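You operate a simulated robot arm through the tools that you are given. There is no shell and no other tool. Be economical: measure what you need, move in short steps, check, and stop when the job is done.

You are at the controls of a simulated robot arm. One attempt, no reset.

TASK
Put things in order on the left side of the grey press table. At the end: the red pin stands where the orange copper coil stood; the orange copper coil from the left side of the grey press table stands where the grey castor stood; the grey relay from the left side of the grey press table is on the blue good tray; the grey castor from the left side of the grey press table stands where the grey relay stood; whatever was shut is shut again. Leave all else as you found it, and nothing knocked over.
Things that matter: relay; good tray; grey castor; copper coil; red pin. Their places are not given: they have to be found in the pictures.

It is judged by the outcome, as a careful person would: the job done as asked, and still so three seconds after it is handed in. It fails if anything else is knocked over, pushed out of place, dropped, spilled or broken.

THE ROBOT
A 7-joint arm with a two-finger parallel gripper, fixed in place. Base frame: the origin is at the foot of the arm, x ahead of it, y to its left, z up; the work surface is at about z = 0. Readings come in cm, rad, newtons and seconds.
With the tool pointing down near the work surface it reaches from about 22 to 58 cm from the base axis. Its first joint turns from -1.152 to 1.152 rad. Payload 2.5 kg.
The TCP is the grasp point between the finger pads, 2.3 cm short of the fingertips. In the tool frame z runs along the fingers and y along their closing line. Largest opening 9.4 cm; finger width 3.8, thickness 1; the body of the gripper, 5.4 by 9.6 cm, starts 3.9 cm behind the TCP.
Orientation is told as [roll, pitch, yaw] about the base's x, y, z axes, in that order, counted from this pose: with the fingers straight down and closing along the base's y, the tool's x points along the base's -x, its y along +y and its z along -z.

THE INTERFACE
- The arm moves only by the tool move_arm. Its argument "deltas" is a list of rows, each an object (a shift or turn left out is 0, a gripper value left out holds the last) with "linear": the shift along the tool's x, y, z in units of 250 mm (1.0 is 250 mm), a list of three; "rotation": the turn, a rotation vector about the tool's x, y, z in units of 180 degrees (1.0 is 180 degrees), a list of three. In form: [{"linear": [dx, dy, dz], "rotation": [ax, ay, az]}, ...]. A call has 1 to 10 rows; each row is the pose to reach, as a shift and turn from the pose commanded when the call began, along the tool's axes at that moment. "claw" is the opening in per cent of the stroke, from 0 (shut) to 100 (fully open), set as the call begins (left out, the last holds). A call with a number of a shift or a turn outside -1 to 1 is refused whole. Rows are played at 5 a second. More than 5 cm and 0.15 rad between two rows, or a gripper value outside its range, and nothing of the call is played. A pose out of reach is approached as far as the arm can. The call stops where the force on the tool passes 40 N (or 10 N more than at its start, if that is more) or the arm is blocked; 0.2 s more then pass. The fingers move at their own pace (about 10.8 cm/s each) and stop on an object; they squeeze with about 31 N. The grip force told is the motor's: it shows also when the fingers shut on nothing. Time passes only in rows, and 0.2 s behind the last, so rows that repeat a pose let the fingers close. It gives the time, the measured TCP pose, the force on the tool (base axes), the opening and the grip force at its end, in the units of the frame above (readings bear some noise).
- Cameras (640 x 400 px; columns grow to the right, rows downward): "scene" is fixed at [9.81, -38.5, 55.88]; the picture's right is [0.90, -0.44, 0.00], its down [-0.19, -0.38, -0.90] and it looks along [0.40, 0.81, -0.43] (base axes); focal length 333 px, centre (320, 200). "wrist" rides on the gripper at [-3.9, 0, -4.4] in the tool frame; the picture's right is [0.00, -1.00, 0.00], its down [0.97, 0.00, -0.24] and it looks along [0.24, 0.00, 0.97] (tool axes); focal length 218 px, centre (320, 200).
- snapshot(camera): a new picture of that camera. The clock stands still meanwhile.
- probe_pixels(camera, pixels): for up to 12 pixels [column, row] of the newest picture of that camera ("zoom" is the newest enlarged one), the place [x, y, z] in the base frame of the surface seen there, good to about 0.3 cm, but the place of the scene camera against the robot may be out by one fixed shift of up to 2.5 cm in any direction. The clock stands still meanwhile.
- inspect(camera, box): a new picture of the part [left, top, right, bottom] of that camera's present view, enlarged. The clock stands still meanwhile.
- finish_job(): hands the job in; it is judged then, once.

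Work in short steps. Measure before you move; look again where a grasp or a placing could have gone wrong, and mend it. You have 80 turns and 38 pictures in all, those below and enlarged ones among them. Open the gripper and draw the arm clear of the work before you hand the job in, unless the task says otherwise; then end with one line.

The tools are called after ">>>" by a JSON object that holds its "method" and its "body". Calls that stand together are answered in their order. move_arm: Moves the arm, as the interface text tells. Its arguments: {"type":"object","properties":{"deltas":{"type":"array"},"claw":{"type":"number"}},"required":["deltas"]} The other tools are called the same way: snapshot (camera) takes a picture; probe_pixels (camera, pixels) gives the place of the surface under pixels of a picture; inspect (camera, box) takes an enlarged picture of a part of a camera's view; finish_job () hands the job in.

At the start:

```text
time_s: 0.0
position: [23.66, 23.06, 27.86]
ee_rot: [0.001, 0.0, 0.0]
wrist_force: [0.9, 0.6, -0.4]
width: 9.4
gripper_force: 0.0
```

scene: 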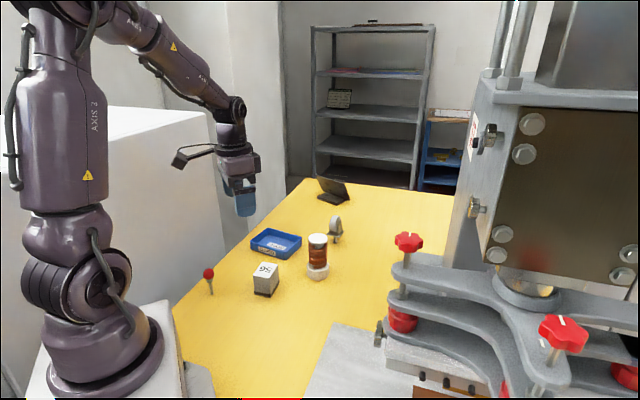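
wrist: 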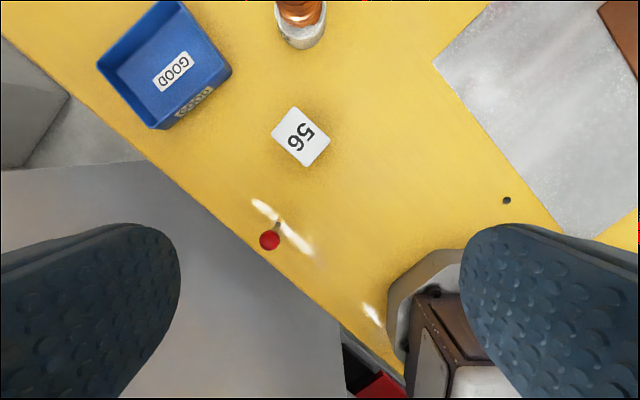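

The scene picture shows the red pin (209,280), relay "56" (266,279), coil (318,257), castor (336,228), blue tray (276,243). I enlarge this part and probe.

>>> {"method": "inspect", "body": {"camera": "scene", "box": [180, 170, 372, 310]}}

>>> {"method": "probe_pixels", "body": {"camera": "wrist", "pixels": [[270, 240], [279, 224], [272, 136], [303, 108], [329, 136], [306, 166], [301, 136], [175, 70], [300, 40], [300, 10], [240, 150], [400, 150]]}}

```text
2.86 times, centred on (276, 240) of scene
```

zoom: 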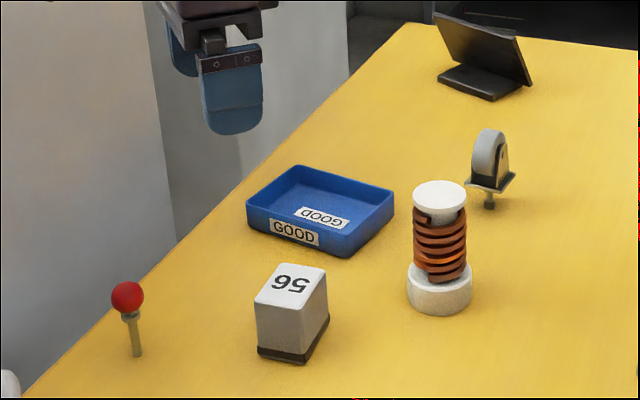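

```text
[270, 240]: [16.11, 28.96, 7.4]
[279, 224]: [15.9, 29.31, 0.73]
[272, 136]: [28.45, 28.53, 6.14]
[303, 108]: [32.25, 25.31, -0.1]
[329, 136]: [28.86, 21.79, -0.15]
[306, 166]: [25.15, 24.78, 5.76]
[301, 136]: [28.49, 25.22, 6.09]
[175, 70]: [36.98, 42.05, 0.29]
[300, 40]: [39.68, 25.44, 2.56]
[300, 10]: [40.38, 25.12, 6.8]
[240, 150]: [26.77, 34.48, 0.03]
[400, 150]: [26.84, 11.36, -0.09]
```

The relay top centre is near (28.5,25.2,6.1) and the pin near (16,29). I probe the same things in the zoom to find the scene offset and the others' places.

>>> {"method": "probe_pixels", "body": {"camera": "zoom", "pixels": [[292, 285], [127, 297], [136, 352], [440, 196], [440, 300], [490, 150], [490, 203], [490, 180], [325, 210], [265, 220], [350, 240], [305, 175]]}}

```text
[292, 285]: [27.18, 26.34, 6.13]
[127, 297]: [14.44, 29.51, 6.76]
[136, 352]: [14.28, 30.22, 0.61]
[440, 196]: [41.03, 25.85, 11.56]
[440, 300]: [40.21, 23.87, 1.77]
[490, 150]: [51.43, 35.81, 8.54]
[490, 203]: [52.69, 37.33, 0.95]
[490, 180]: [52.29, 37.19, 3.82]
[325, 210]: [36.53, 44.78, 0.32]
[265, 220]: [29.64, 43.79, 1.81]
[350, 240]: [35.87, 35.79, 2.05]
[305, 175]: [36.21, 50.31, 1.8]
```

Scene offset is about (-1.4,+1,0), so the castor is near (53,36), coil near (41.5,24). I shift the camera over to see tray, coil and castor from above.

>>> {"method": "move_arm", "body": {"deltas": [{"linear": [-0.12, 0.08, 0]}, {"linear": [-0.24, 0.16, 0]}, {"linear": [-0.36, 0.24, 0]}, {"linear": [-0.48, 0.32, 0]}, {"linear": [-0.48, 0.32, 0]}]}}

>>> {"method": "snapshot", "body": {"camera": "wrist"}}

```text
time_s: 1.2
position: [35.46, 31.04, 27.58]
ee_rot: [0.0, -0.001, -0.001]
wrist_force: [0.3, 0.1, -0.4]
width: 9.41
gripper_force: 0.0
```

```text
34 pictures are left
```

wrist: 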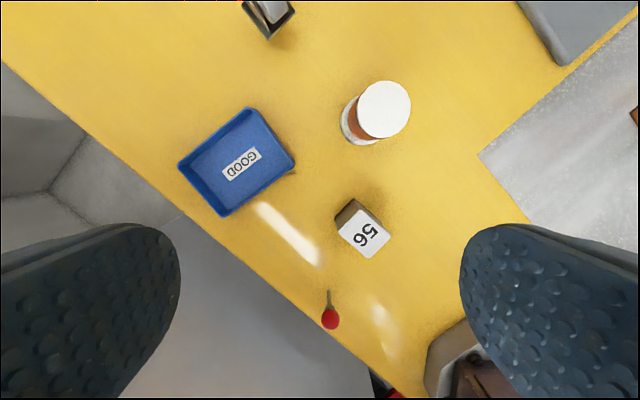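

Tray rim corners are at (179,163),(249,108),(295,168),(222,215), coil top around (385,110), castor at (270,15). I probe these.

>>> {"method": "probe_pixels", "body": {"camera": "wrist", "pixels": [[181, 164], [249, 110], [293, 166], [223, 213], [236, 164], [385, 110], [347, 128], [340, 227], [365, 201], [388, 238], [364, 255], [268, 30]]}}

>>> {"method": "inspect", "body": {"camera": "wrist", "box": [160, 0, 448, 180]}}

```text
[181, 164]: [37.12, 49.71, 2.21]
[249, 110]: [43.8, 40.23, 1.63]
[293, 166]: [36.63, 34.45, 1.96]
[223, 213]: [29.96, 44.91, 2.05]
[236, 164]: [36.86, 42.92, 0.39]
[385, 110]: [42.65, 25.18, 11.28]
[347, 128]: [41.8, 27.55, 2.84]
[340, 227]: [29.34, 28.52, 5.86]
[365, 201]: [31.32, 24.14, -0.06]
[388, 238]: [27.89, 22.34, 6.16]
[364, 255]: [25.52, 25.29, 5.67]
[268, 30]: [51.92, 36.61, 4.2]
```

```text
2.22 times, centred on (304, 90) of wrist
```

zoom: 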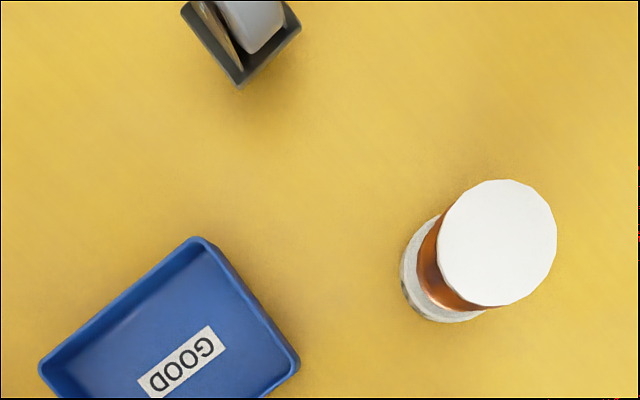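

Relay top is about 4.6 cm square, centre (28.6,25.2), turned 45°. I turn the gripper by 45° and go to 16 cm above the table over it, then look.

>>> {"method": "move_arm", "body": {"deltas": [{"linear": [0.046, -0.039, 0.077], "rotation": [0, 0, -0.0417]}, {"linear": [0.091, -0.078, 0.155], "rotation": [0, 0, -0.0833]}, {"linear": [0.137, -0.117, 0.232], "rotation": [0, 0, -0.125]}, {"linear": [0.183, -0.156, 0.309], "rotation": [0, 0, -0.1667]}, {"linear": [0.228, -0.195, 0.387], "rotation": [0, 0, -0.2083]}, {"linear": [0.274, -0.234, 0.464], "rotation": [0, 0, -0.25]}, {"linear": [0.274, -0.234, 0.464], "rotation": [0, 0, -0.25]}]}}

>>> {"method": "snapshot", "body": {"camera": "wrist"}}

```text
time_s: 2.8
position: [28.59, 25.16, 16.18]
ee_rot: [0.0, 0.001, 0.786]
wrist_force: [0.4, -1.0, -0.4]
width: 9.41
gripper_force: 0.1
```

```text
32 pictures are left
```

wrist: 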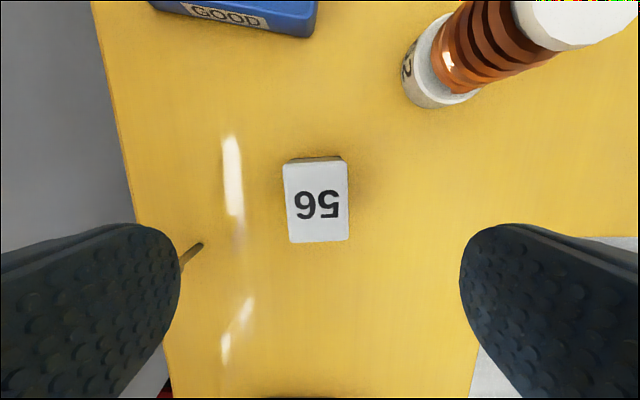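

Relay is centred at (318,202), turned about 3° more; the pin stem at (200,245) is clear of the finger. I correct and go down to TCP z 4.8 so the fingertips stay above the tray rim later.

>>> {"method": "move_arm", "body": {"deltas": [{"linear": [-0.005, 0.005, 0.12], "rotation": [0, 0, -0.0167]}, {"linear": [-0.005, 0.005, 0.24], "rotation": [0, 0, -0.0167]}, {"linear": [-0.005, 0.005, 0.36], "rotation": [0, 0, -0.0167]}, {"linear": [-0.005, 0.005, 0.455], "rotation": [0, 0, -0.0167]}, {"linear": [-0.005, 0.005, 0.455], "rotation": [0, 0, -0.0167]}]}}

```text
time_s: 4.0
position: [28.85, 25.59, 4.87]
ee_rot: [0.0, 0.001, 0.838]
wrist_force: [0.3, 0.1, 0.3]
width: 9.4
gripper_force: 0.1
```

In position around the relay; I close the fingers.

>>> {"method": "move_arm", "body": {"deltas": [{"linear": [0, 0, 0]}, {"linear": [0, 0, 0]}, {"linear": [0, 0, 0]}, {"linear": [0, 0, 0]}], "claw": 0}}

>>> {"method": "snapshot", "body": {"camera": "wrist"}}

```text
time_s: 5.0
position: [28.78, 25.49, 4.83]
ee_rot: [-0.001, 0.001, 0.838]
wrist_force: [-0.3, -0.2, -0.4]
width: 4.38
gripper_force: 30.6
```

```text
31 pictures are left
```

wrist: 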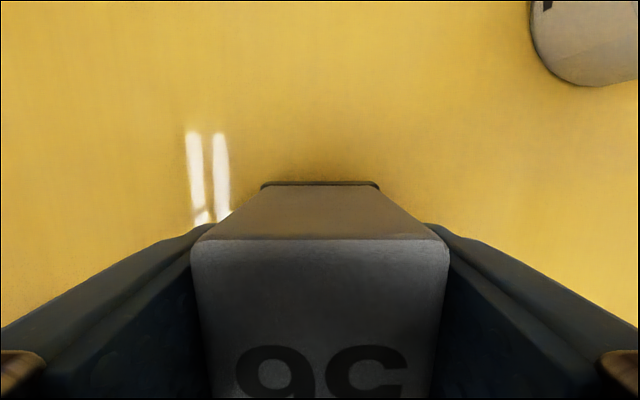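

Gripped at 4.38 cm width. I lift to about 15 cm and carry it towards the tray centre (36.9,42.3), turning to line up with the tray.

>>> {"method": "move_arm", "body": {"deltas": [{"linear": [0, 0, -0.14]}, {"linear": [0, 0, -0.28]}, {"linear": [0, 0, -0.4]}, {"linear": [-0.12, 0.035, -0.4], "rotation": [0, 0, 0.01]}, {"linear": [-0.24, 0.07, -0.4], "rotation": [0, 0, 0.02]}, {"linear": [-0.36, 0.105, -0.4], "rotation": [0, 0, 0.03]}, {"linear": [-0.48, 0.14, -0.4], "rotation": [0, 0, 0.04]}, {"linear": [-0.6, 0.175, -0.4], "rotation": [0, 0, 0.05]}, {"linear": [-0.716, 0.209, -0.4], "rotation": [0, 0, 0.06]}, {"linear": [-0.716, 0.209, -0.4], "rotation": [0, 0, 0.06]}]}}

>>> {"method": "snapshot", "body": {"camera": "wrist"}}

>>> {"method": "snapshot", "body": {"camera": "scene"}}

```text
time_s: 7.2
position: [36.89, 42.29, 14.86]
ee_rot: [0.001, 0.0, 0.649]
wrist_force: [0.3, -0.9, -1.6]
width: 4.37
gripper_force: 30.5
```

```text
30 pictures are left
```

wrist: 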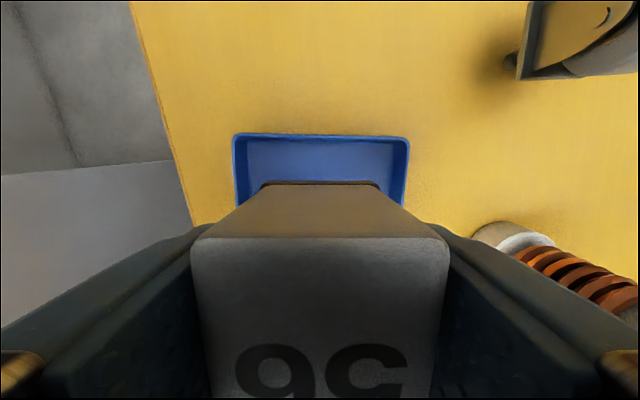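

```text
29 pictures are left
```

scene: 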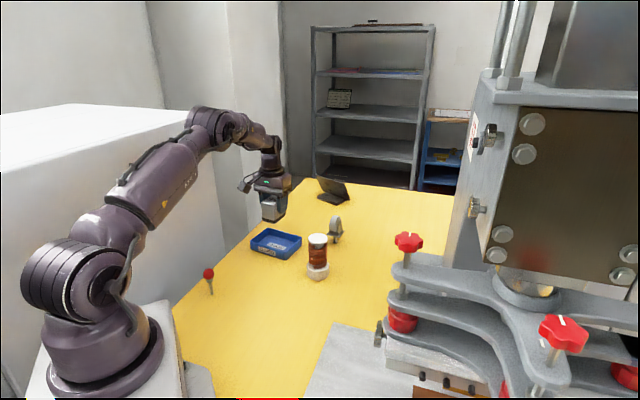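

The tray is centred behind the relay (rim columns 234–409, row 136). I lower to TCP z≈5.25.

>>> {"method": "move_arm", "body": {"deltas": [{"linear": [0, 0, 0.13]}, {"linear": [0, 0, 0.25]}, {"linear": [0, 0, 0.33]}, {"linear": [0, 0, 0.365]}, {"linear": [0, 0, 0.38]}, {"linear": [0, 0, 0.384]}, {"linear": [0, 0, 0.384]}]}}

```text
time_s: 8.8
position: [36.9, 42.13, 5.33]
ee_rot: [0.002, 0.0, 0.649]
wrist_force: [-0.3, 0.3, -2.0]
width: 4.39
gripper_force: 31.4
```

No contact yet; I go down in tiny steps.

>>> {"method": "move_arm", "body": {"deltas": [{"linear": [0, 0, 0.006]}, {"linear": [0, 0, 0.01]}, {"linear": [0, 0, 0.01]}]}}

```text
time_s: 9.6
position: [36.82, 42.31, 5.29]
ee_rot: [0.0, -0.005, 0.649]
wrist_force: [-3.8, -5.7, 22.4]
width: 4.37
gripper_force: 31.0
```

Contact shows (22 N upward). I back off a hair and open, then rise.

>>> {"method": "move_arm", "body": {"deltas": [{"linear": [0, 0, -0.007]}, {"linear": [0, 0, -0.007]}]}}

>>> {"method": "move_arm", "body": {"deltas": [{"linear": [0, 0, 0]}, {"linear": [0, 0, 0]}, {"linear": [0, 0, 0]}, {"linear": [0, 0, -0.1]}, {"linear": [0, 0, -0.22]}, {"linear": [0, 0, -0.36]}, {"linear": [0, 0, -0.5]}, {"linear": [0, 0, -0.5]}], "claw": 75}}

>>> {"method": "snapshot", "body": {"camera": "wrist"}}

```text
time_s: 10.2
position: [36.81, 42.25, 5.25]
ee_rot: [-0.001, -0.004, 0.649]
wrist_force: [3.4, 3.1, 11.1]
width: 4.39
gripper_force: 31.3
```

```text
time_s: 12.0
position: [36.8, 42.24, 17.75]
ee_rot: [0.001, 0.0, 0.647]
wrist_force: [-0.4, -0.8, -0.4]
width: 7.05
gripper_force: 0.0
```

```text
28 pictures are left
```

wrist: 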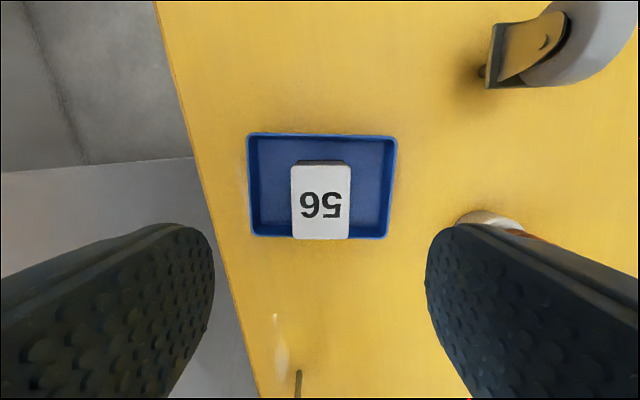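

Relay sits in the tray. Next I move near the castor (upper right, (530,50)) to view it from above.

>>> {"method": "move_arm", "body": {"deltas": [{"linear": [-0.01, -0.12, -0.02]}, {"linear": [-0.02, -0.24, -0.04]}, {"linear": [-0.03, -0.36, -0.06]}, {"linear": [-0.04, -0.49, -0.08]}, {"linear": [-0.04, -0.49, -0.08]}]}}

>>> {"method": "snapshot", "body": {"camera": "wrist"}}

>>> {"method": "inspect", "body": {"camera": "scene", "box": [296, 190, 376, 250]}}

```text
time_s: 13.2
position: [45.13, 33.12, 19.84]
ee_rot: [0.0, 0.001, 0.649]
wrist_force: [-0.4, 0.7, 0.2]
width: 7.05
gripper_force: 0.0
```

```text
27 pictures are left
```

wrist: 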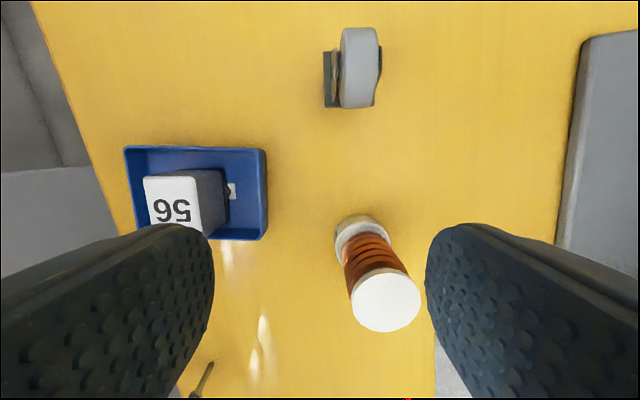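

```text
6.67 times, centred on (336, 220) of scene
```

zoom: 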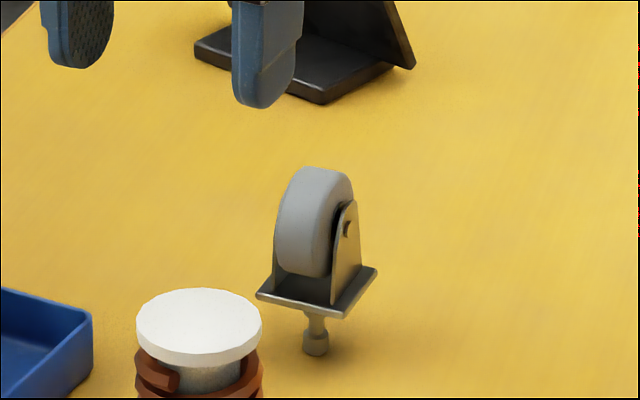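

Castor axle is lined up with the finger closing line at this yaw, and it stands near (54,36.4), 65 cm out, so I need the tool tilted outward. I tilt 30° about the closing axis while moving over it at height.

>>> {"method": "move_arm", "body": {"deltas": [{"linear": [0, 0, 0], "rotation": [0, -0.04, 0]}, {"linear": [-0.03, 0, 0], "rotation": [0, -0.08, 0]}, {"linear": [-0.06, -0.02, 0.02], "rotation": [0, -0.12, 0]}, {"linear": [-0.12, -0.04, 0.05], "rotation": [0, -0.1667, 0]}, {"linear": [-0.22, -0.07, 0.08], "rotation": [0, -0.1667, 0]}, {"linear": [-0.328, -0.097, 0.112], "rotation": [0, -0.1667, 0]}, {"linear": [-0.328, -0.097, 0.112], "rotation": [0, -0.1667, 0]}], "claw": 100}}

>>> {"method": "snapshot", "body": {"camera": "wrist"}}

```text
time_s: 14.8
position: [52.97, 36.06, 16.8]
ee_rot: [0.0, -0.523, 0.651]
wrist_force: [-0.6, -0.3, -0.2]
width: 9.41
gripper_force: 0.0
```

```text
25 pictures are left
```

wrist: 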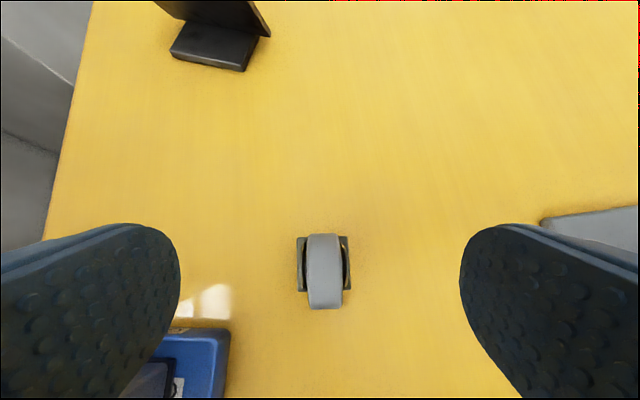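

The pose was reached. The castor is at (324,270), well aligned; I probe it.

>>> {"method": "probe_pixels", "body": {"camera": "wrist", "pixels": [[324, 245], [324, 270], [325, 300], [300, 245], [301, 288], [346, 245], [347, 288], [310, 275], [340, 275]]}}

>>> {"method": "inspect", "body": {"camera": "wrist", "box": [272, 215, 376, 325]}}

```text
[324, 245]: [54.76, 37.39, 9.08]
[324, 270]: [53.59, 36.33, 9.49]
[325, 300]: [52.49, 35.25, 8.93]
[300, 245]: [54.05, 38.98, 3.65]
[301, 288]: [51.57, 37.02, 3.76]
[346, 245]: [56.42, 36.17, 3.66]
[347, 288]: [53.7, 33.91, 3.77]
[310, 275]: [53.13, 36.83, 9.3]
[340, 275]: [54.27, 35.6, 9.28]
```

```text
3.64 times, centred on (324, 270) of wrist
```

zoom: 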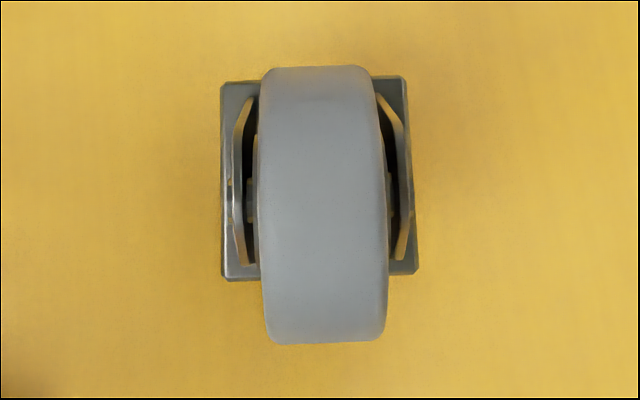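

Plate centre (53.9,36.5), plate top at z 3.7, wheel top at 9.5, turned about 3° more. I descend to TCP z≈7.2, keeping fingertips over the plate.

>>> {"method": "move_arm", "body": {"deltas": [{"linear": [0.02, -0.004, 0.05], "rotation": [-0.0042, 0, -0.0072]}, {"linear": [0.055, -0.009, 0.13], "rotation": [-0.0083, 0, -0.0144]}, {"linear": [0.1, -0.009, 0.23], "rotation": [-0.0083, 0, -0.0144]}, {"linear": [0.14, -0.009, 0.315], "rotation": [-0.0083, 0, -0.0144]}, {"linear": [0.156, -0.009, 0.354], "rotation": [-0.0083, 0, -0.0144]}, {"linear": [0.156, -0.009, 0.354], "rotation": [-0.0083, 0, -0.0144]}]}}

>>> {"method": "snapshot", "body": {"camera": "wrist"}}

>>> {"method": "inspect", "body": {"camera": "scene", "box": [256, 150, 416, 270]}}

```text
time_s: 16.2
position: [54.08, 36.58, 7.33]
ee_rot: [-0.001, -0.525, 0.702]
wrist_force: [-0.3, 0.6, 0.4]
width: 9.41
gripper_force: 0.0
```

```text
23 pictures are left
```

wrist: 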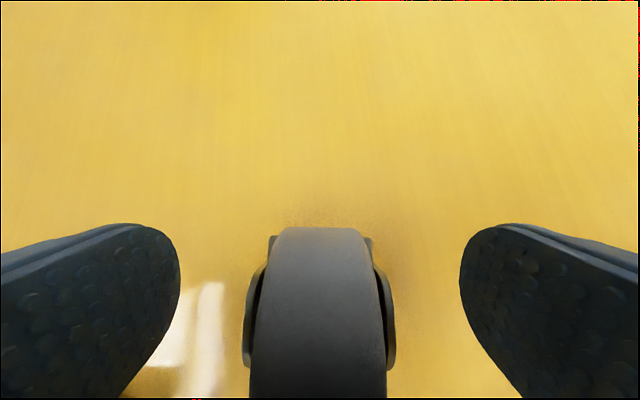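

```text
3.33 times, centred on (336, 210) of scene
```

zoom: 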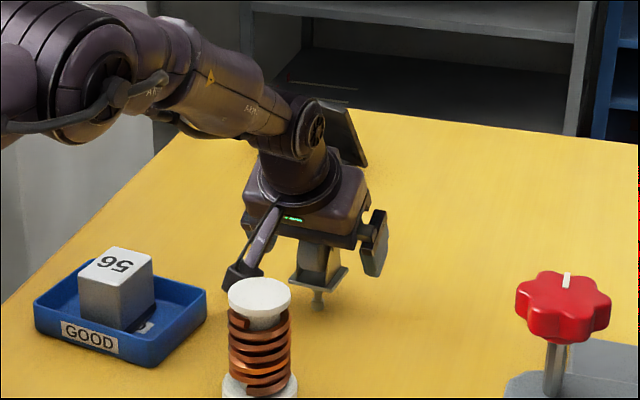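

The castor is centred between the fingers (cols 245–395). I close.

>>> {"method": "move_arm", "body": {"deltas": [{"linear": [0, 0, 0]}, {"linear": [0, 0, 0]}, {"linear": [0, 0, 0]}, {"linear": [0, 0, 0]}, {"linear": [0, 0, 0]}], "claw": 0}}

```text
time_s: 17.4
position: [54.03, 36.58, 7.38]
ee_rot: [0.0, -0.523, 0.701]
wrist_force: [-0.4, 0.6, -0.4]
width: 3.18
gripper_force: 30.9
```

Gripped at 3.18 cm. I lift straight up 10 cm and look.

>>> {"method": "move_arm", "body": {"deltas": [{"linear": [-0.02, 0, -0.035]}, {"linear": [-0.06, 0, -0.104]}, {"linear": [-0.12, 0, -0.208]}, {"linear": [-0.2, 0, -0.346]}, {"linear": [-0.2, 0, -0.346]}]}}

>>> {"method": "inspect", "body": {"camera": "scene", "box": [256, 130, 416, 250]}}

```text
time_s: 18.6
position: [53.94, 36.49, 17.29]
ee_rot: [0.0, -0.525, 0.7]
wrist_force: [1.3, 0.1, -1.7]
width: 3.16
gripper_force: 30.7
```

```text
3.33 times, centred on (336, 190) of scene
```

zoom: 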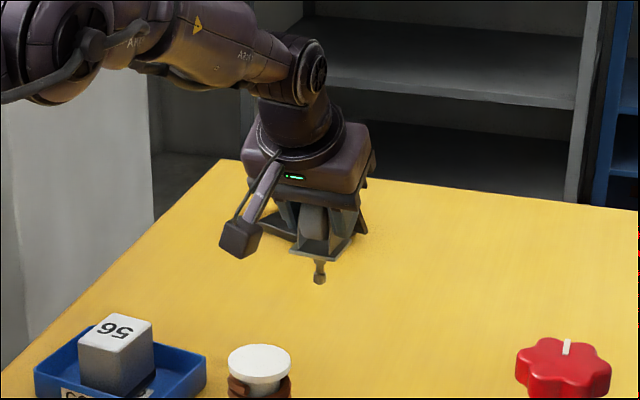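

The castor is held; I check whether it hangs upright with a closer look.

>>> {"method": "inspect", "body": {"camera": "scene", "box": [310, 160, 358, 208]}}

```text
8.33 times, centred on (334, 184) of scene
```

zoom: 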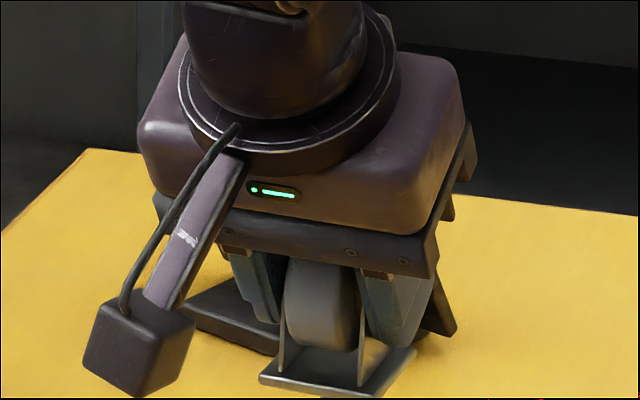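

I need the stem, so I enlarge slightly lower.

>>> {"method": "inspect", "body": {"camera": "scene", "box": [316, 178, 356, 208]}}

```text
13.33 times, centred on (336, 193) of scene
```

zoom: 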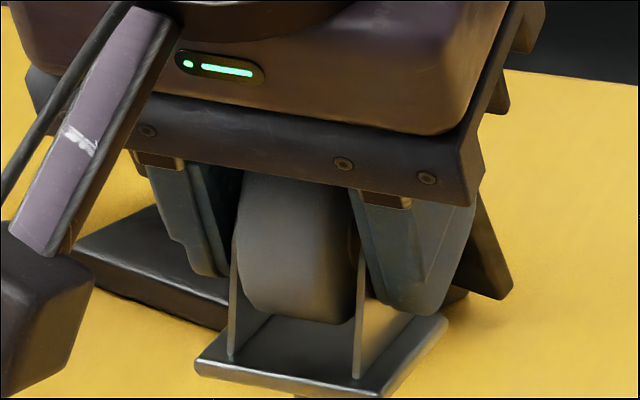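

The stem lies below the crop; I take one crop on plate and stem.

>>> {"method": "inspect", "body": {"camera": "scene", "box": [316, 190, 356, 220]}}

>>> {"method": "probe_pixels", "body": {"camera": "zoom", "pixels": [[205, 207], [380, 232], [440, 165], [370, 222], [300, 210], [410, 185], [300, 235], [310, 270], [317, 295], [240, 212]]}}

```text
13.33 times, centred on (336, 205) of scene
```

zoom: 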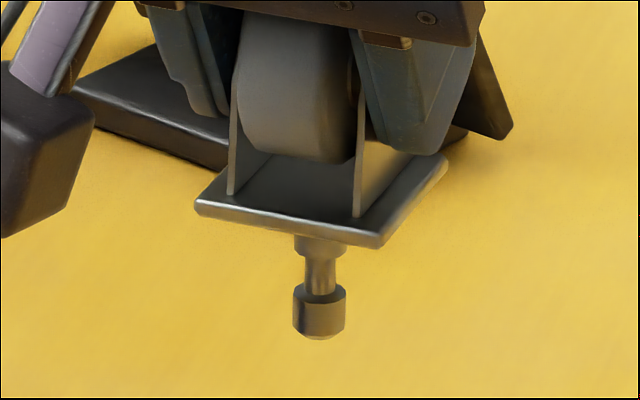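

```text
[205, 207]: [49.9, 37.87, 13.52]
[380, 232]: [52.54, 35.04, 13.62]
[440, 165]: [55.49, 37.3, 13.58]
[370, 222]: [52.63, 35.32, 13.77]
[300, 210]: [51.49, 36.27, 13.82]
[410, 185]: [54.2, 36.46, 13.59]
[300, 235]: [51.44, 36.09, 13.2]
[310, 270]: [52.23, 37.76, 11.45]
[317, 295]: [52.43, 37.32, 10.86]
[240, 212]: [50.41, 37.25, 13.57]
```

Plate is level (z 13.5–13.8) and the stem upright. I carry it, with the same tilt and yaw, over the old relay spot (28.7,25.4), 4 cm higher.

>>> {"method": "move_arm", "body": {"deltas": [{"linear": [-0.08, 0, -0.1386]}, {"linear": [0.0345, 0.0388, -0.2048]}, {"linear": [0.149, 0.0775, -0.271]}, {"linear": [0.2635, 0.1163, -0.3371]}, {"linear": [0.378, 0.155, -0.4033]}, {"linear": [0.4925, 0.1938, -0.4695]}, {"linear": [0.607, 0.2325, -0.5357]}, {"linear": [0.7215, 0.2713, -0.6018]}, {"linear": [0.836, 0.31, -0.668]}, {"linear": [0.836, 0.31, -0.668]}]}}

>>> {"method": "snapshot", "body": {"camera": "wrist"}}

>>> {"method": "snapshot", "body": {"camera": "scene"}}

```text
time_s: 20.8
position: [28.48, 25.27, 21.2]
ee_rot: [0.001, -0.524, 0.701]
wrist_force: [0.6, -0.1, -1.3]
width: 3.16
gripper_force: 31.2
```

```text
17 pictures are left
```

wrist: 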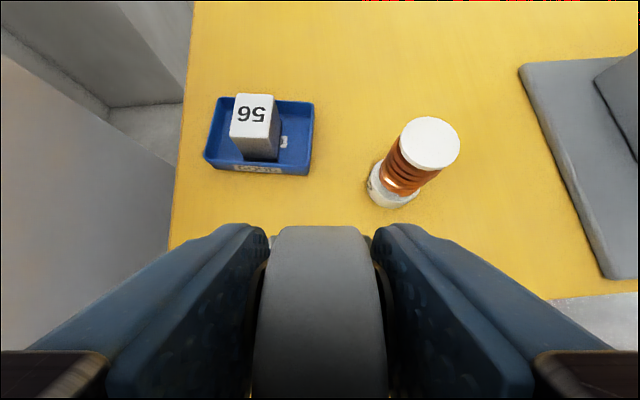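

```text
16 pictures are left
```

scene: 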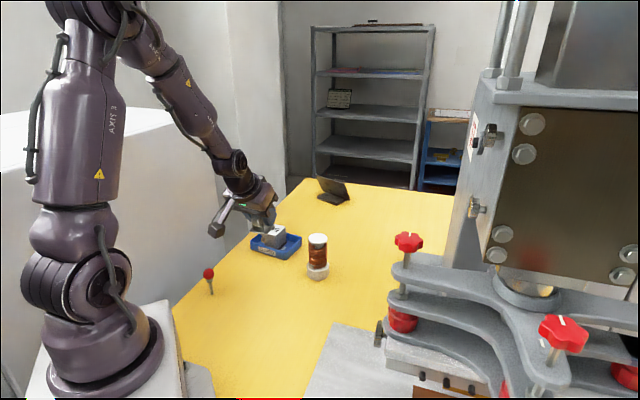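

Castor still held straight; I lower it to just above the table at the relay spot.

>>> {"method": "move_arm", "body": {"deltas": [{"linear": [0.06, -0.002, 0.12]}, {"linear": [0.12, -0.002, 0.23]}, {"linear": [0.18, -0.002, 0.34]}, {"linear": [0.225, -0.002, 0.42]}, {"linear": [0.248, -0.002, 0.463]}, {"linear": [0.255, -0.002, 0.476]}, {"linear": [0.255, -0.002, 0.476]}]}}

>>> {"method": "inspect", "body": {"camera": "scene", "box": [190, 190, 350, 310]}}

```text
time_s: 22.4
position: [29.14, 25.63, 7.68]
ee_rot: [0.001, -0.524, 0.701]
wrist_force: [-0.1, 0.2, -0.9]
width: 3.17
gripper_force: 30.8
```

```text
3.33 times, centred on (270, 250) of scene
```

zoom: 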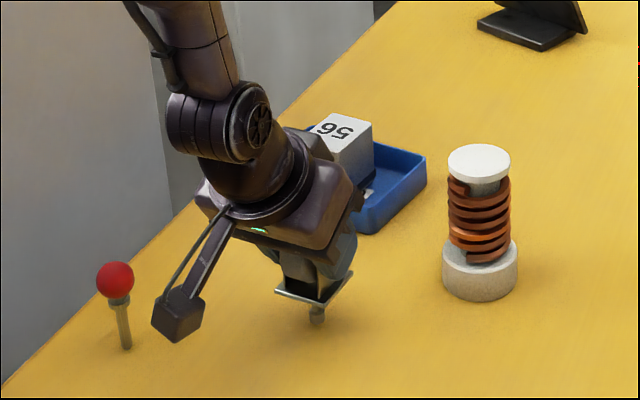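

Foot is about 0.3 cm off the table. I shift 0.3 cm inward and creep down until contact.

>>> {"method": "move_arm", "body": {"deltas": [{"linear": [0.0104, 0, -0.006]}, {"linear": [0.0144, 0, 0.001]}, {"linear": [0.0154, 0, 0.003]}, {"linear": [0.0164, 0, 0.0047]}, {"linear": [0.0164, 0, 0.0047]}]}}

```text
time_s: 23.6
position: [28.92, 25.42, 7.52]
ee_rot: [0.002, -0.523, 0.701]
wrist_force: [-0.2, 0.3, -1.4]
width: 3.19
gripper_force: 31.2
```

No contact yet; continuing in 0.05 cm steps.

>>> {"method": "move_arm", "body": {"deltas": [{"linear": [0.001, 0, 0.0018]}, {"linear": [0.002, 0, 0.0036]}, {"linear": [0.003, 0, 0.0052]}, {"linear": [0.003, 0, 0.0052]}]}}

```text
time_s: 24.6
position: [28.98, 25.53, 7.39]
ee_rot: [-0.001, -0.527, 0.7]
wrist_force: [-5.1, -4.2, 22.6]
width: 3.18
gripper_force: 31.0
```

Contact felt (22 N). I relieve slightly, then open and rise straight up.

>>> {"method": "move_arm", "body": {"deltas": [{"linear": [-0.001, 0, -0.0017]}, {"linear": [-0.0018, 0, -0.003]}, {"linear": [-0.0018, 0, -0.003]}]}}

>>> {"method": "move_arm", "body": {"deltas": [{"linear": [0, 0, 0]}, {"linear": [0, 0, 0]}, {"linear": [0, 0, 0]}, {"linear": [-0.02, 0, -0.0346]}, {"linear": [-0.06, 0, -0.104]}, {"linear": [-0.12, 0, -0.208]}, {"linear": [-0.19, 0, -0.329]}, {"linear": [-0.24, 0, -0.4157]}, {"linear": [-0.24, 0, -0.4157]}], "claw": 80}}

>>> {"method": "snapshot", "body": {"camera": "wrist"}}

```text
time_s: 25.4
position: [28.89, 25.49, 7.4]
ee_rot: [0.001, -0.524, 0.701]
wrist_force: [1.8, 2.8, 8.1]
width: 3.16
gripper_force: 31.4
```

```text
time_s: 27.4
position: [29.16, 25.38, 19.35]
ee_rot: [0.001, -0.523, 0.702]
wrist_force: [0.5, -0.1, 0.2]
width: 7.51
gripper_force: 0.0
```

```text
14 pictures are left
```

wrist: 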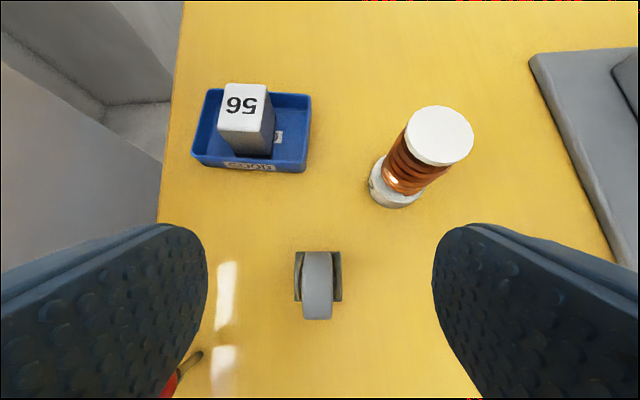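

Castor stands on the relay spot. Now I probe the coil's top disc and base for its exact centre.

>>> {"method": "probe_pixels", "body": {"camera": "wrist", "pixels": [[440, 135], [408, 135], [472, 135], [440, 108], [440, 162], [371, 185], [419, 203], [390, 206], [316, 255], [297, 298], [340, 298], [335, 262]]}}

```text
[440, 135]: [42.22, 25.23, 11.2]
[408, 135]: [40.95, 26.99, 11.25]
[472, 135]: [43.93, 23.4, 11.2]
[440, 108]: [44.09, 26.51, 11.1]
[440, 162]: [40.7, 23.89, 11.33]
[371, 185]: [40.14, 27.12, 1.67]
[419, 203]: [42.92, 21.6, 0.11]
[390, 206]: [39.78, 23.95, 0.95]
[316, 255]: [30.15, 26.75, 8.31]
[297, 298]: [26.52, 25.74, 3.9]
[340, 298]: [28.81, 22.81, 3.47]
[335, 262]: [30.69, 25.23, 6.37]
```

Coil centre (42.4,25.2), top z 11.2, disc about 4.8 cm wide. I move over it with the tilt kept, opening fully.

>>> {"method": "move_arm", "body": {"deltas": [{"linear": [-0.095, -0.087, 0.036]}, {"linear": [-0.19, -0.174, 0.072]}, {"linear": [-0.285, -0.26, 0.107]}, {"linear": [-0.38, -0.347, 0.143]}, {"linear": [-0.38, -0.347, 0.143]}], "claw": 100}}

>>> {"method": "snapshot", "body": {"camera": "wrist"}}

```text
time_s: 28.6
position: [42.1, 25.22, 20.91]
ee_rot: [0.001, -0.523, 0.703]
wrist_force: [-0.5, -0.8, -0.8]
width: 9.42
gripper_force: 0.1
```

```text
13 pictures are left
```

wrist: 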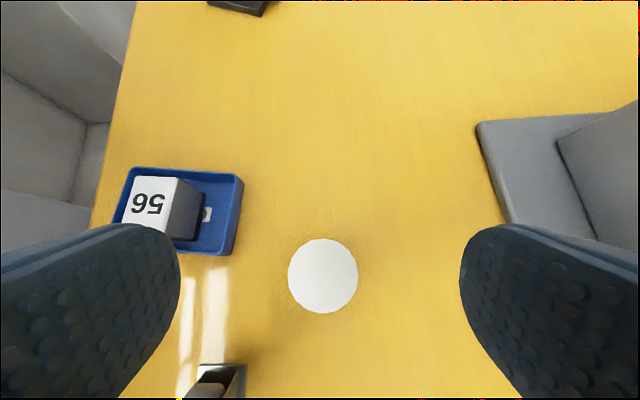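

Disc centre at (323,276) gives a small correction of 0.3 cm outward and 0.2 cm sideways. I descend to TCP z≈9.1.

>>> {"method": "move_arm", "body": {"deltas": [{"linear": [0.03, -0.008, 0.08]}, {"linear": [0.09, -0.008, 0.18]}, {"linear": [0.15, -0.008, 0.285]}, {"linear": [0.2, -0.008, 0.372]}, {"linear": [0.224, -0.008, 0.4156]}, {"linear": [0.224, -0.008, 0.4156]}]}}

>>> {"method": "snapshot", "body": {"camera": "wrist"}}

```text
time_s: 30.0
position: [42.46, 25.4, 9.27]
ee_rot: [0.001, -0.523, 0.7]
wrist_force: [-0.5, 0.0, -0.3]
width: 9.4
gripper_force: 0.1
```

```text
12 pictures are left
```

wrist: 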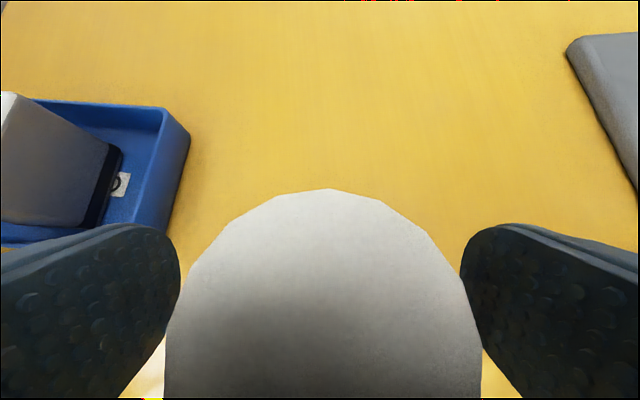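

Disc is between the fingers, nearly centred (165–480). I close.

>>> {"method": "move_arm", "body": {"deltas": [{"linear": [0, 0, 0]}, {"linear": [0, 0, 0]}, {"linear": [0, 0, 0]}, {"linear": [0, 0, 0]}, {"linear": [0, 0, 0]}], "claw": 0}}

```text
time_s: 31.2
position: [42.44, 25.25, 9.03]
ee_rot: [-0.001, -0.523, 0.702]
wrist_force: [1.1, -0.7, 0.4]
width: 4.94
gripper_force: 31.0
```

Gripped at 4.94 cm. I lift 10 cm and check.

>>> {"method": "move_arm", "body": {"deltas": [{"linear": [-0.02, 0, -0.035]}, {"linear": [-0.06, 0, -0.104]}, {"linear": [-0.12, 0, -0.208]}, {"linear": [-0.2, 0, -0.346]}, {"linear": [-0.2, 0, -0.346]}]}}

>>> {"method": "inspect", "body": {"camera": "scene", "box": [240, 160, 400, 280]}}

```text
time_s: 32.4
position: [42.63, 25.37, 19.24]
ee_rot: [0.002, -0.524, 0.703]
wrist_force: [0.7, -0.9, -4.1]
width: 4.92
gripper_force: 31.0
```

```text
3.33 times, centred on (320, 220) of scene
```

zoom: 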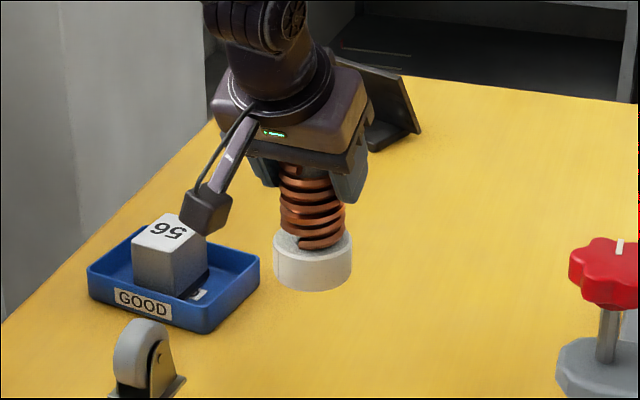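

Coil hangs nearly upright. I carry it to above the old castor spot (53.95,36.5).

>>> {"method": "move_arm", "body": {"deltas": [{"linear": [-0.1, 0.01, 0.058]}, {"linear": [-0.2, 0.018, 0.1155]}, {"linear": [-0.3, 0.026, 0.173]}, {"linear": [-0.4, 0.035, 0.231]}, {"linear": [-0.5, 0.044, 0.289]}, {"linear": [-0.549, 0.048, 0.317]}, {"linear": [-0.549, 0.048, 0.317]}]}}

>>> {"method": "inspect", "body": {"camera": "scene", "box": [290, 140, 390, 220]}}

```text
time_s: 34.0
position: [53.72, 36.49, 19.17]
ee_rot: [0.0, -0.523, 0.7]
wrist_force: [-0.9, 0.4, -5.2]
width: 4.94
gripper_force: 30.4
```

```text
5.00 times, centred on (340, 180) of scene
```

zoom: 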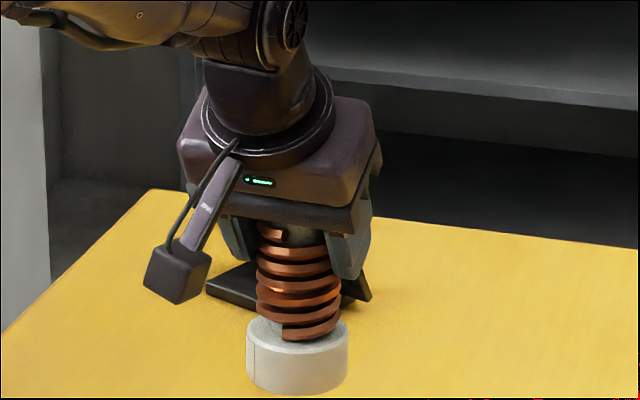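

It hangs straight. I lower to just above the table.

>>> {"method": "move_arm", "body": {"deltas": [{"linear": [0.06, 0, 0.12]}, {"linear": [0.12, 0, 0.225]}, {"linear": [0.165, 0, 0.297]}, {"linear": [0.185, 0, 0.332]}, {"linear": [0.192, 0, 0.344]}, {"linear": [0.192, 0, 0.344]}]}}

```text
time_s: 35.4
position: [54.02, 36.65, 9.27]
ee_rot: [0.0, -0.525, 0.701]
wrist_force: [0.4, -0.2, -3.7]
width: 4.93
gripper_force: 31.2
```

No contact yet; creeping down 0.2 cm.

>>> {"method": "move_arm", "body": {"deltas": [{"linear": [0.001, 0, 0.0018]}, {"linear": [0.002, 0, 0.0036]}, {"linear": [0.003, 0, 0.0053]}, {"linear": [0.004, 0, 0.007]}, {"linear": [0.004, 0, 0.007]}]}}

```text
time_s: 36.6
position: [53.88, 36.61, 9.09]
ee_rot: [-0.001, -0.524, 0.703]
wrist_force: [-2.9, -0.6, 3.2]
width: 4.94
gripper_force: 31.3
```

It rests on the table (force sign changed). I open and rise straight up.

>>> {"method": "move_arm", "body": {"deltas": [{"linear": [0, 0, 0]}, {"linear": [0, 0, 0]}, {"linear": [0, 0, 0]}, {"linear": [-0.02, 0, -0.0346]}, {"linear": [-0.06, 0, -0.104]}, {"linear": [-0.12, 0, -0.208]}, {"linear": [-0.19, 0, -0.329]}, {"linear": [-0.26, 0, -0.45]}, {"linear": [-0.26, 0, -0.45]}], "claw": 100}}

>>> {"method": "snapshot", "body": {"camera": "wrist"}}

```text
time_s: 38.6
position: [53.99, 36.7, 22.38]
ee_rot: [0.0, -0.524, 0.702]
wrist_force: [0.0, 1.0, -0.1]
width: 9.39
gripper_force: 0.1
```

```text
9 pictures are left
```

wrist: 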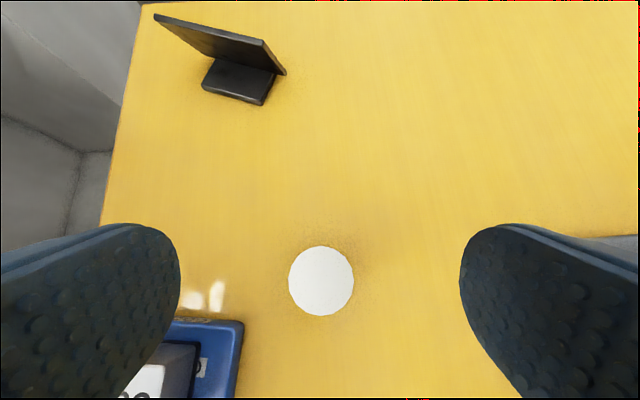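

Coil stands on the castor spot. Next the pin near (16,29): I go back over the table, taking out the tilt, in two moves.

>>> {"method": "move_arm", "body": {"deltas": [{"linear": [0.118, 0.071, -0.068], "rotation": [0, 0.0333, 0]}, {"linear": [0.236, 0.142, -0.136], "rotation": [0, 0.0667, 0]}, {"linear": [0.353, 0.214, -0.204], "rotation": [0, 0.1, 0]}, {"linear": [0.471, 0.285, -0.272], "rotation": [0, 0.1333, 0]}, {"linear": [0.589, 0.356, -0.34], "rotation": [0, 0.1667, 0]}, {"linear": [0.589, 0.356, -0.34], "rotation": [0, 0.1667, 0]}], "claw": 60}}

```text
time_s: 40.0
position: [35.18, 32.14, 22.27]
ee_rot: [0.001, 0.002, 0.702]
wrist_force: [-0.7, -0.4, 0.0]
width: 5.66
gripper_force: 0.1
```

Now on to above the pin at height 18 cm.

>>> {"method": "move_arm", "body": {"deltas": [{"linear": [0.131, 0.076, 0.02]}, {"linear": [0.262, 0.153, 0.05]}, {"linear": [0.394, 0.229, 0.09]}, {"linear": [0.525, 0.306, 0.13]}, {"linear": [0.656, 0.382, 0.17]}, {"linear": [0.656, 0.382, 0.17]}]}}

>>> {"method": "snapshot", "body": {"camera": "wrist"}}

```text
time_s: 41.4
position: [16.45, 28.92, 17.88]
ee_rot: [0.001, 0.0, 0.703]
wrist_force: [0.2, 0.6, -0.3]
width: 5.63
gripper_force: 0.1
```

```text
8 pictures are left
```

wrist: 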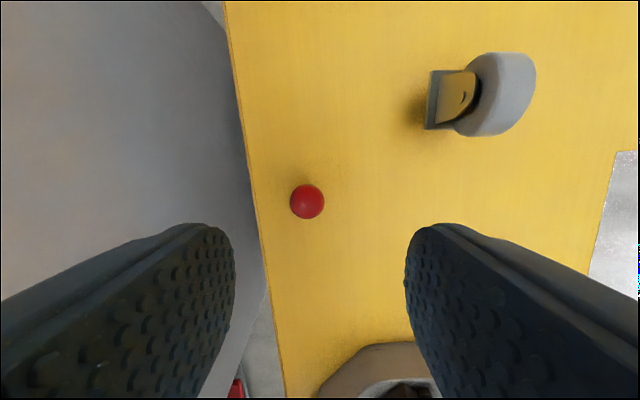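

Ball at (307,201): about 1 cm to tool +y. I probe ball height and the table.

>>> {"method": "probe_pixels", "body": {"camera": "wrist", "pixels": [[307, 201], [293, 201], [321, 201], [307, 187], [307, 215]]}}

```text
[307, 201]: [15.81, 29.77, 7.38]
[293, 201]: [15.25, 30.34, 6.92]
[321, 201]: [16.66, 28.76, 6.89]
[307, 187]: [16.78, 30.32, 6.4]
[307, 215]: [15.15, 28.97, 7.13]
```

Ball centre about (15.85,29.65,6.25). I descend with a 1 cm sideways correction to TCP z≈6.

>>> {"method": "move_arm", "body": {"deltas": [{"linear": [0.001, 0.038, 0.04]}, {"linear": [0.001, 0.038, 0.18]}, {"linear": [0.001, 0.038, 0.31]}, {"linear": [0.001, 0.038, 0.42]}, {"linear": [0.001, 0.038, 0.475]}, {"linear": [0.001, 0.038, 0.475]}]}}

>>> {"method": "snapshot", "body": {"camera": "wrist"}}

```text
time_s: 42.8
position: [16.01, 29.67, 6.18]
ee_rot: [0.0, 0.0, 0.701]
wrist_force: [-0.6, 0.6, 0.6]
width: 5.6
gripper_force: 0.0
```

```text
7 pictures are left
```

wrist: 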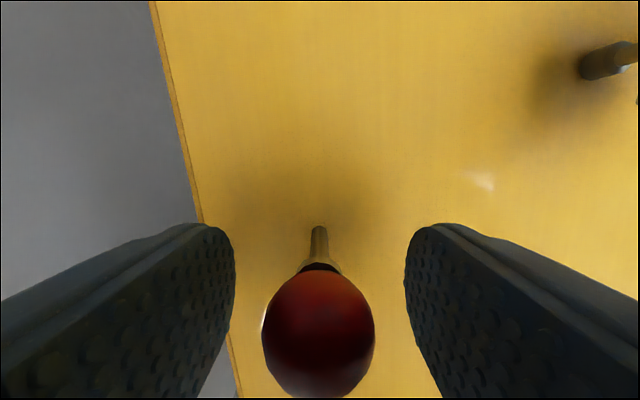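

The ball is centred (318,335). I close.

>>> {"method": "move_arm", "body": {"deltas": [{"linear": [0, 0, 0]}, {"linear": [0, 0, 0]}, {"linear": [0, 0, 0]}, {"linear": [0, 0, 0]}], "claw": 0}}

>>> {"method": "move_arm", "body": {"deltas": [{"linear": [0, 0, -0.04]}, {"linear": [0, 0, -0.12]}, {"linear": [0, 0, -0.24]}, {"linear": [0, 0, -0.38]}, {"linear": [0, 0, -0.5]}, {"linear": [0, 0, -0.5]}]}}

>>> {"method": "inspect", "body": {"camera": "scene", "box": [160, 180, 280, 270]}}

```text
time_s: 43.8
position: [16.01, 29.68, 6.1]
ee_rot: [0.0, 0.0, 0.701]
wrist_force: [0.8, 0.7, -0.6]
width: 2.49
gripper_force: 30.8
```

```text
time_s: 45.2
position: [16.07, 29.91, 18.69]
ee_rot: [0.0, -0.001, 0.701]
wrist_force: [0.6, -0.6, 0.0]
width: 2.5
gripper_force: 30.7
```

```text
4.44 times, centred on (220, 225) of scene
```

zoom: 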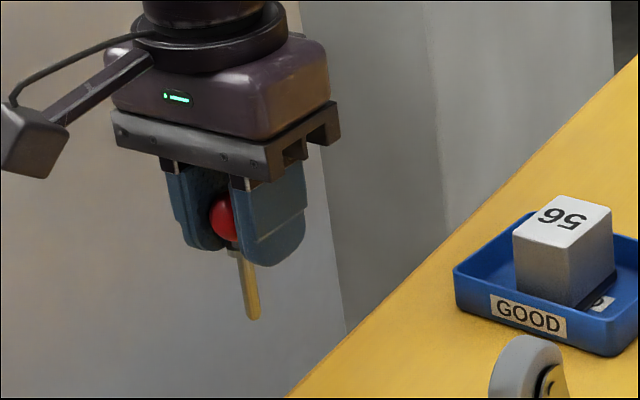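

The pin seems to lean a little in the grip; I compare with the wrist view and probe stem points.

>>> {"method": "probe_pixels", "body": {"camera": "zoom", "pixels": [[237, 262], [240, 275], [245, 290], [249, 305], [252, 316], [222, 215], [222, 225]]}}

>>> {"method": "snapshot", "body": {"camera": "wrist"}}

```text
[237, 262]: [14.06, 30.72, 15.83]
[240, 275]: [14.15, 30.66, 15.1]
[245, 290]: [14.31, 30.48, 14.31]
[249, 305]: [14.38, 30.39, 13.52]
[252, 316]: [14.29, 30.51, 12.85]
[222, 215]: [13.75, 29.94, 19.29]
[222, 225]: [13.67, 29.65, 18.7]
```

```text
5 pictures are left
```

wrist: 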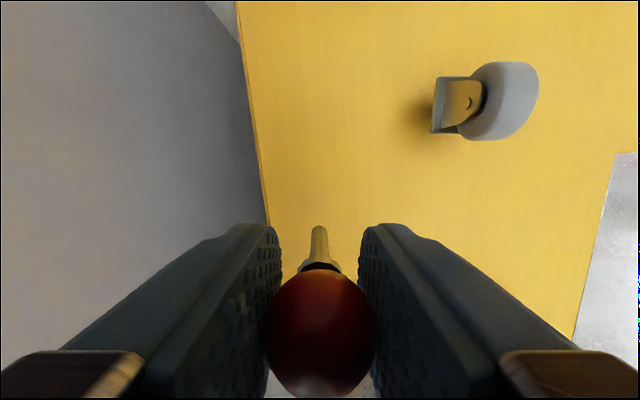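

Foot of the stem at row 227, same as before gripping, so it is still upright. I carry it to above the old coil spot (42.45,25.3), 2 cm higher.

>>> {"method": "move_arm", "body": {"deltas": [{"linear": [-0.04, -0.045, -0.06]}, {"linear": [-0.13, -0.15, -0.08]}, {"linear": [-0.22, -0.26, -0.08]}, {"linear": [-0.31, -0.37, -0.08]}, {"linear": [-0.4, -0.475, -0.08]}, {"linear": [-0.49, -0.58, -0.08]}, {"linear": [-0.58, -0.688, -0.08]}, {"linear": [-0.65, -0.77, -0.08]}, {"linear": [-0.691, -0.82, -0.08]}, {"linear": [-0.691, -0.82, -0.08]}]}}

```text
time_s: 47.4
position: [42.26, 25.15, 20.38]
ee_rot: [0.001, 0.001, 0.701]
wrist_force: [0.2, 0.2, -0.6]
width: 2.48
gripper_force: 30.4
```

Now I lower to just above the table (TCP z≈6.35).

>>> {"method": "move_arm", "body": {"deltas": [{"linear": [-0.008, 0, 0.1]}, {"linear": [-0.008, 0, 0.23]}, {"linear": [-0.008, 0, 0.36]}, {"linear": [-0.008, 0, 0.47]}, {"linear": [-0.008, 0, 0.54]}, {"linear": [-0.008, 0, 0.562]}, {"linear": [-0.008, 0, 0.562]}]}}

>>> {"method": "move_arm", "body": {"deltas": [{"linear": [0, 0, 0.002]}, {"linear": [0, 0, 0.004]}, {"linear": [0, 0, 0.006]}, {"linear": [0, 0, 0.006]}]}}

```text
time_s: 49.0
position: [42.5, 25.65, 6.45]
ee_rot: [0.001, -0.001, 0.702]
wrist_force: [-0.2, -1.0, 0.9]
width: 2.49
gripper_force: 30.9
```

```text
time_s: 50.0
position: [42.46, 25.42, 6.38]
ee_rot: [0.0, 0.0, 0.703]
wrist_force: [0.5, 0.2, -0.7]
width: 2.52
gripper_force: 30.7
```

Still free; I check it in the scene picture for gap and lean before the last millimetres.

>>> {"method": "inspect", "body": {"camera": "scene", "box": [270, 200, 370, 290]}}

>>> {"method": "move_arm", "body": {"deltas": [{"linear": [0, 0, 0.003]}, {"linear": [0, 0, 0.005]}, {"linear": [0, 0, 0.007]}, {"linear": [0, 0, 0.007]}]}}

```text
4.44 times, centred on (320, 245) of scene
```

zoom: 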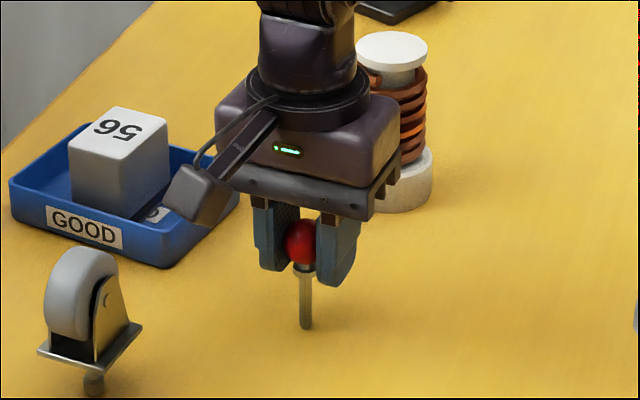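

```text
time_s: 51.0
position: [42.67, 25.51, 6.09]
ee_rot: [0.001, 0.0, 0.7]
wrist_force: [-1.1, -0.6, 3.4]
width: 2.5
gripper_force: 31.4
```

Pin upright, contact 3.4 N at the pick-up height. I open and, after a pause, rise straight up.

>>> {"method": "move_arm", "body": {"deltas": [{"linear": [0, 0, 0]}, {"linear": [0, 0, 0]}, {"linear": [0, 0, 0]}, {"linear": [0, 0, 0]}, {"linear": [0, 0, -0.04]}, {"linear": [0, 0, -0.14]}, {"linear": [0, 0, -0.28]}, {"linear": [0, 0, -0.44]}, {"linear": [0, 0, -0.6]}, {"linear": [0, 0, -0.6]}], "claw": 70}}

>>> {"method": "snapshot", "body": {"camera": "wrist"}}

```text
time_s: 53.2
position: [42.54, 25.47, 20.83]
ee_rot: [0.0, 0.001, 0.701]
wrist_force: [0.6, -0.4, -0.5]
width: 6.57
gripper_force: 0.2
```

```text
3 pictures are left
```

wrist: 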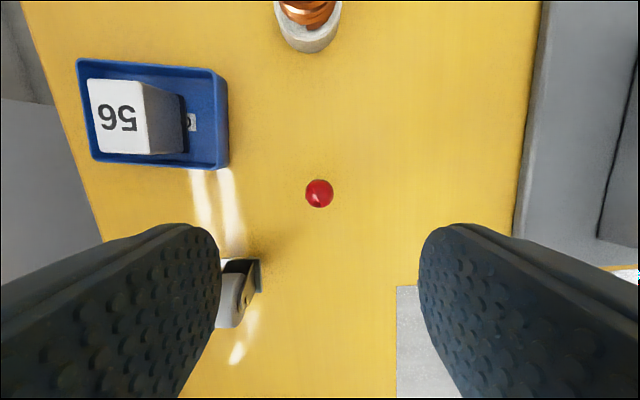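

The pin stands alone. I raise the arm, draw back towards its starting place, and take a last scene picture.

>>> {"method": "move_arm", "body": {"deltas": [{"linear": [0, 0, -0.14]}, {"linear": [0, 0, -0.28]}, {"linear": [0.128, 0.083, -0.28]}, {"linear": [0.256, 0.166, -0.28]}, {"linear": [0.384, 0.249, -0.28]}, {"linear": [0.512, 0.332, -0.28]}, {"linear": [0.639, 0.415, -0.28]}, {"linear": [0.639, 0.415, -0.28]}], "claw": 100}}

>>> {"method": "inspect", "body": {"camera": "scene", "box": [180, 170, 372, 310]}}

>>> {"method": "probe_pixels", "body": {"camera": "zoom", "pixels": [[440, 196]]}}

```text
time_s: 55.0
position: [23.47, 22.96, 28.06]
ee_rot: [0.0, 0.0, 0.701]
wrist_force: [-0.8, 0.4, -0.8]
width: 9.41
gripper_force: 0.1
```

```text
2.86 times, centred on (276, 240) of scene
```

zoom: 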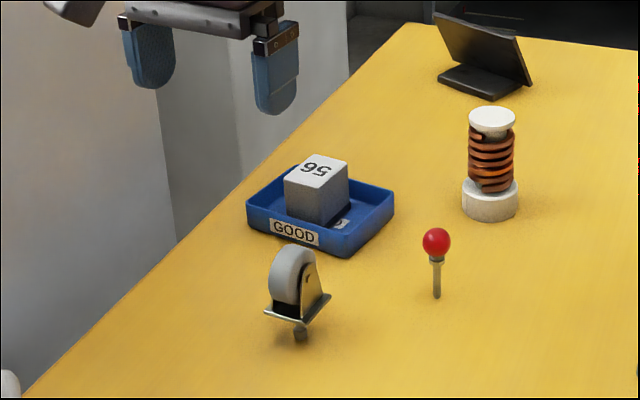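

```text
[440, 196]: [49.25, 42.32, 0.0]
```

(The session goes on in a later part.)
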